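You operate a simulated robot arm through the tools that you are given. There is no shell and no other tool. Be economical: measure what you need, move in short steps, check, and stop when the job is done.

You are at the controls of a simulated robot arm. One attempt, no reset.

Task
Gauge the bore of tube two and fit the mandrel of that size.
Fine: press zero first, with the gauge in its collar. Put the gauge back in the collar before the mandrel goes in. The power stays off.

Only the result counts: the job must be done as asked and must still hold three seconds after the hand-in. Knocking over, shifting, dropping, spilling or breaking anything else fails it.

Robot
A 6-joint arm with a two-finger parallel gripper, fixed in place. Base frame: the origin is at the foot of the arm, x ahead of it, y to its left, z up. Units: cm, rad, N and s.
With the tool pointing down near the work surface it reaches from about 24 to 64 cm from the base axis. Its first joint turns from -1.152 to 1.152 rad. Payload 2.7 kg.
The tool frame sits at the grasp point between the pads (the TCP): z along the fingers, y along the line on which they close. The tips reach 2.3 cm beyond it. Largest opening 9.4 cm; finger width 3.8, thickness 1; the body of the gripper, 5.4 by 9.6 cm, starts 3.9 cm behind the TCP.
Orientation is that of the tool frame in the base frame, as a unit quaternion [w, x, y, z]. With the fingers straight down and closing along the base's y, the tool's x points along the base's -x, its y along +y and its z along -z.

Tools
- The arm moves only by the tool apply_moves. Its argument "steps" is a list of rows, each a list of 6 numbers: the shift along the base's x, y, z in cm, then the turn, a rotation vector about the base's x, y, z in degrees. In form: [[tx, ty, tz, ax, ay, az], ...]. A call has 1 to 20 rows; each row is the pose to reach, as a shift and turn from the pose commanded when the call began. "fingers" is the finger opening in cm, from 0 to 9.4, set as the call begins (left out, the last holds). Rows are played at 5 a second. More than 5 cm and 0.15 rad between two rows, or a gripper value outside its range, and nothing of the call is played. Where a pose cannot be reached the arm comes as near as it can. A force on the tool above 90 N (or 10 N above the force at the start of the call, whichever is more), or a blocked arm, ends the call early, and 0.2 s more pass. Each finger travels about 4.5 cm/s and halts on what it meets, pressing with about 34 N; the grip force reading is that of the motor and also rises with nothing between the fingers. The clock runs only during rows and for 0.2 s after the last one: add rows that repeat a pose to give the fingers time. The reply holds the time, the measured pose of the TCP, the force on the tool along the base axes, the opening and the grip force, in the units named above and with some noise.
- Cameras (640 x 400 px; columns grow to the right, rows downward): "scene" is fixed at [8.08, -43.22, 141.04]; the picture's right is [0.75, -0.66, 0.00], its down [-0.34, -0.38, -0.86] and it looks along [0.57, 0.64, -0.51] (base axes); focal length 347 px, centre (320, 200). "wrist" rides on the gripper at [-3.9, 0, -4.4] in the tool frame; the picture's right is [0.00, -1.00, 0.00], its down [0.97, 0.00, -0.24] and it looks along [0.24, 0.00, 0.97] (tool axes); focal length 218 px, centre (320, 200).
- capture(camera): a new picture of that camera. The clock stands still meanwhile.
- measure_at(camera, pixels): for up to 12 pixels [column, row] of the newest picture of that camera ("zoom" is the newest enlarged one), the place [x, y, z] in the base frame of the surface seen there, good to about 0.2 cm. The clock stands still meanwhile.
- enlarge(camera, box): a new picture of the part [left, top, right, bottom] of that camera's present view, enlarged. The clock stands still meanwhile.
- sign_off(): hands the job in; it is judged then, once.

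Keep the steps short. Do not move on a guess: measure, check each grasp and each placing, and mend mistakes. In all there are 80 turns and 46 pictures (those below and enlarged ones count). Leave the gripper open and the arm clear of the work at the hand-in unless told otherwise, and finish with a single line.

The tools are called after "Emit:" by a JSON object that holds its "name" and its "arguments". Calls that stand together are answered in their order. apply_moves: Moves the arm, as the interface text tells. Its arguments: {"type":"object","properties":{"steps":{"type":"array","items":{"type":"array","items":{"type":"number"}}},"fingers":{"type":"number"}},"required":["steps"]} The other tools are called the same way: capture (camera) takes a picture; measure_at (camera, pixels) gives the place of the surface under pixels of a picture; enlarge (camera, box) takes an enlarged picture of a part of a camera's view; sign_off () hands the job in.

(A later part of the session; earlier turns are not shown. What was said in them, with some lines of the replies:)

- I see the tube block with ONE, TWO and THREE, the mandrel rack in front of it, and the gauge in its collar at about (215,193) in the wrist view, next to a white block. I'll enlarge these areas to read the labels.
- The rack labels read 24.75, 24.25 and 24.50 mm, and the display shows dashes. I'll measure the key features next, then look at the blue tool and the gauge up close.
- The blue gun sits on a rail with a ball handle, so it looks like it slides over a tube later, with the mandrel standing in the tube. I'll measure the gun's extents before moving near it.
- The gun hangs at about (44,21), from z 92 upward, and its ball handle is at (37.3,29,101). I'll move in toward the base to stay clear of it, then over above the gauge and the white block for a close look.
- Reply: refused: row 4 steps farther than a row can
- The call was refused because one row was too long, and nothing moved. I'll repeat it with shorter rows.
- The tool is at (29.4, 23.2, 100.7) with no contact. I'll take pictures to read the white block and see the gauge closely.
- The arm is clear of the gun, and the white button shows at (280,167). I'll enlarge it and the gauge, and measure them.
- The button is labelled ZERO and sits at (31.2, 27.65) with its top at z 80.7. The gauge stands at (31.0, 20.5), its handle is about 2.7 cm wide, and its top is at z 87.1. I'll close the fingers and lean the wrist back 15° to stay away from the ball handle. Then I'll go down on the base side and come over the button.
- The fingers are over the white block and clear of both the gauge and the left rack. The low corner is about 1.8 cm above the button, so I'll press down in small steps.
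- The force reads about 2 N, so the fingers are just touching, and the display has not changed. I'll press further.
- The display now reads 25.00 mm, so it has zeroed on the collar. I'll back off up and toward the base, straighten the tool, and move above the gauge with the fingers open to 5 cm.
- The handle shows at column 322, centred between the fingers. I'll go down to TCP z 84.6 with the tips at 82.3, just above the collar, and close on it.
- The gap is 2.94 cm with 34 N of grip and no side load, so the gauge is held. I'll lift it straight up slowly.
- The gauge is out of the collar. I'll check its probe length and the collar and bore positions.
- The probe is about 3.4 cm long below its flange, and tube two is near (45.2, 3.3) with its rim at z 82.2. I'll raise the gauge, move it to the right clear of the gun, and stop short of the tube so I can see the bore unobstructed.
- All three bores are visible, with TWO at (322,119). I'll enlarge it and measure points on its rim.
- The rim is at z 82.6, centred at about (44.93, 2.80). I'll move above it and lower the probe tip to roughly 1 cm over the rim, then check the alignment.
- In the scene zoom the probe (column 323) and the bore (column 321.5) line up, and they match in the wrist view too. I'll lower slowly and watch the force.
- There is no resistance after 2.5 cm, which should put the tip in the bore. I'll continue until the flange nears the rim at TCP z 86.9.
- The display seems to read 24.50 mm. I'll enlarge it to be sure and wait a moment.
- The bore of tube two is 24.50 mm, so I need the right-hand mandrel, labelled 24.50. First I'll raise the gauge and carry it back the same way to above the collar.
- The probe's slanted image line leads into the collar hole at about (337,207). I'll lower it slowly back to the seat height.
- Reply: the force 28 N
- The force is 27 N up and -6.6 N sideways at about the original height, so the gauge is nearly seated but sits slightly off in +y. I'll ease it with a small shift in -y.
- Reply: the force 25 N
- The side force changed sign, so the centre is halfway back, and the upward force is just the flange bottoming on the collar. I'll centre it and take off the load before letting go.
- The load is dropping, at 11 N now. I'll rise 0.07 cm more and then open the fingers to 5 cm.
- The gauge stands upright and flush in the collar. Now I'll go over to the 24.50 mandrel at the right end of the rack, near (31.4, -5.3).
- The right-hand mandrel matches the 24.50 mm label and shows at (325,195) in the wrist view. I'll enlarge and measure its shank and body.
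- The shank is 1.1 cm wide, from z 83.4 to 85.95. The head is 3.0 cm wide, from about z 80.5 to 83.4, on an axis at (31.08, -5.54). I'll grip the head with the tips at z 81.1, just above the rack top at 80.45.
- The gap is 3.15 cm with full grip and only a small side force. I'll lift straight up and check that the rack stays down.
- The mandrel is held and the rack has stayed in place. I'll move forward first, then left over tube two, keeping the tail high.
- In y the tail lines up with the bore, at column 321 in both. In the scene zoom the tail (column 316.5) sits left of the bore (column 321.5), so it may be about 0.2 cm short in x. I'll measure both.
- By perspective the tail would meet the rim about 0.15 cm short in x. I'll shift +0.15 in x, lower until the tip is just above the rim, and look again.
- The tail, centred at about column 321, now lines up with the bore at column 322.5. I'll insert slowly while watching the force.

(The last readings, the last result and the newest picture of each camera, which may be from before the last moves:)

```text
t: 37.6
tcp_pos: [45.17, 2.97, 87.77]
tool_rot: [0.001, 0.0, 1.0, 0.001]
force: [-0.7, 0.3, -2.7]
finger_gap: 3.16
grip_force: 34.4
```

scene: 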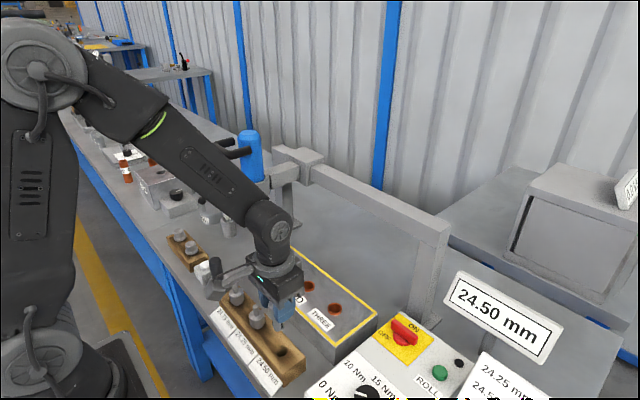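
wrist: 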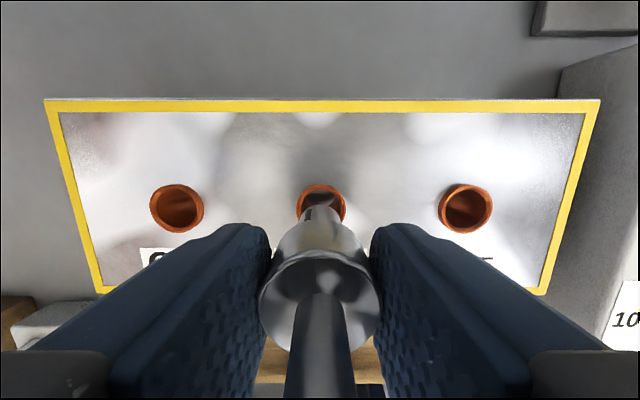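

There is still no resistance. I'll continue toward the expected seat near TCP z 85.55, with small steps at the end.

Emit:
{"name": "apply_moves", "arguments": {"steps": [[0, 0, -0.5, 0, 0, 0], [0, 0, -1.0, 0, 0, 0], [0, 0, -1.5, 0, 0, 0], [0, 0, -1.8, 0, 0, 0], [0, 0, -2.0, 0, 0, 0], [0, 0, -2.1, 0, 0, 0], [0, 0, -2.1, 0, 0, 0]]}}

Emit:
{"name": "enlarge", "arguments": {"camera": "scene", "box": [288, 255, 328, 295]}}

```text
t: 39.2
tcp_pos: [45.13, 3.02, 85.55]
tool_rot: [0.001, 0.0, 1.0, 0.001]
force: [-0.3, 0.1, -3.9]
finger_gap: 3.13
grip_force: 34.3
```

```text
10.00 times, centred on (308, 275) of scene
```

zoom: 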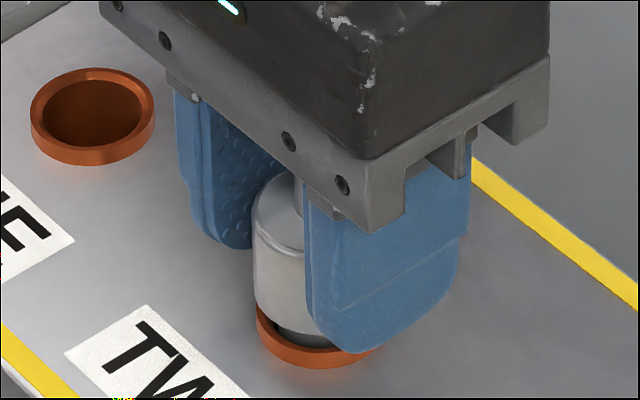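

The head is still slightly above the rim and there is no contact force. I'll lower in small steps until it seats.

Emit:
{"name": "apply_moves", "arguments": {"steps": [[0, 0, -0.1, 0, 0, 0], [0, 0, -0.2, 0, 0, 0], [0, 0, -0.3, 0, 0, 0], [0, 0, -0.3, 0, 0, 0]]}}

```text
t: 40.2
tcp_pos: [45.15, 2.9, 85.4]
tool_rot: [0.001, -0.001, 1.0, 0.001]
force: [0.1, 0.6, -3.3]
finger_gap: 3.15
grip_force: 33.9
```

Emit:
{"name": "apply_moves", "arguments": {"steps": [[0, 0, -0.1, 0, 0, 0], [0, 0, -0.2, 0, 0, 0], [0, 0, -0.3, 0, 0, 0], [0, 0, -0.3, 0, 0, 0]]}}

Emit:
{"name": "enlarge", "arguments": {"camera": "scene", "box": [288, 255, 328, 295]}}

```text
t: 41.2
tcp_pos: [45.08, 3.01, 85.16]
tool_rot: [0.002, -0.001, 1.0, 0.001]
force: [-6.9, 0.0, 13.8]
finger_gap: 3.16
grip_force: 33.9
```

```text
10.00 times, centred on (308, 275) of scene
```

zoom: 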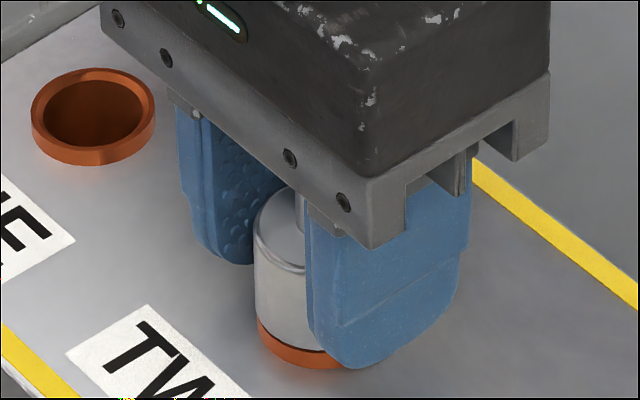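

The head is on the rim, with 14 N up and a slight -7 N in x. I'll relieve the load and open the fingers to 5.5 cm.

Emit:
{"name": "apply_moves", "arguments": {"steps": [[-0.05, 0, 0.05, 0, 0, 0], [-0.05, 0, 0.07, 0, 0, 0]]}}

Emit:
{"name": "apply_moves", "arguments": {"steps": [[0, 0, 0, 0, 0, 0], [0, 0, 0, 0, 0, 0], [0, 0, 0, 0, 0, 0], [0, 0, 0, 0, 0, 0]], "fingers": 5.5}}

Emit:
{"name": "apply_moves", "arguments": {"steps": [[0, 0, 2, 0, 0, 0], [0, 0, 5, 0, 0, 0], [0, 0, 9, 0, 0, 0], [-4, 0, 12, 0, 0, 0], [-8, 0, 15, 0, 0, 0], [-10, 0, 18, 0, 0, 0], [-10, 0, 20, 0, 0, 0], [-10, 0, 20, 0, 0, 0]]}}

Emit:
{"name": "capture", "arguments": {"camera": "scene"}}

Emit:
{"name": "enlarge", "arguments": {"camera": "scene", "box": [190, 240, 390, 365]}}

```text
t: 41.8
tcp_pos: [45.14, 3.02, 85.19]
tool_rot: [0.002, 0.0, 1.0, 0.001]
force: [3.1, -1.2, 4.8]
finger_gap: 3.14
grip_force: 33.7
```

```text
t: 42.8
tcp_pos: [45.12, 3.13, 85.12]
tool_rot: [0.001, -0.001, 1.0, 0.001]
force: [-0.1, -1.0, 0.0]
finger_gap: 5.5
grip_force: 0.0
```

```text
t: 44.6
tcp_pos: [35.03, 3.1, 105.06]
tool_rot: [0.0, -0.001, 1.0, 0.0]
force: [-0.5, 0.4, -0.4]
finger_gap: 5.49
grip_force: 0.0
```

```text
4 pictures are left
```

scene: 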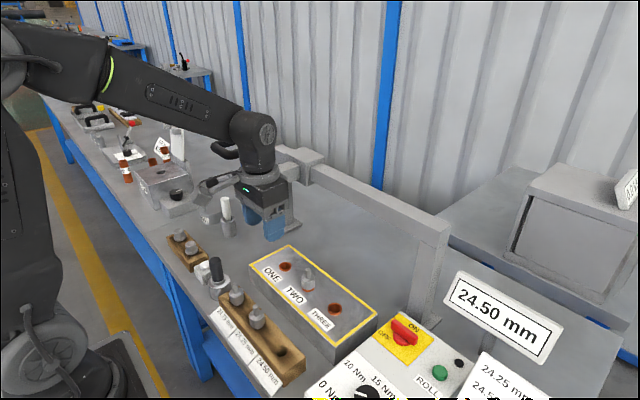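

```text
3.20 times, centred on (290, 302) of scene
```

zoom: 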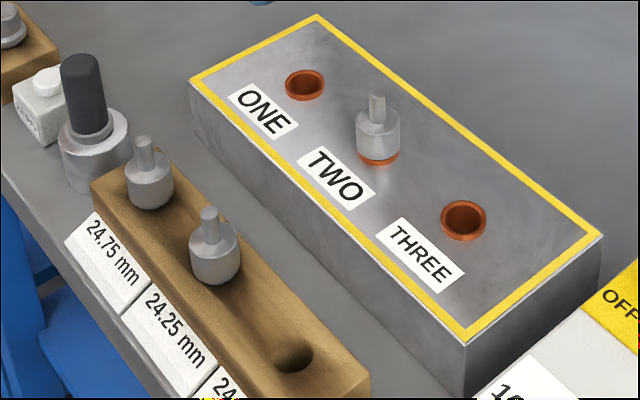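

The mandrel stands upright in tube two, the gauge is back in its collar, the switch is still at OFF, and the open gripper is clear. I'm handing in.

Emit:
{"name": "sign_off", "arguments": {}}

```text
The job is handed in.
```

Tube two gauged at 24.50 mm after zeroing in the collar; the gauge went back in its collar, the 24.50 mm mandrel was then seated in tube two, and the power stayed off.
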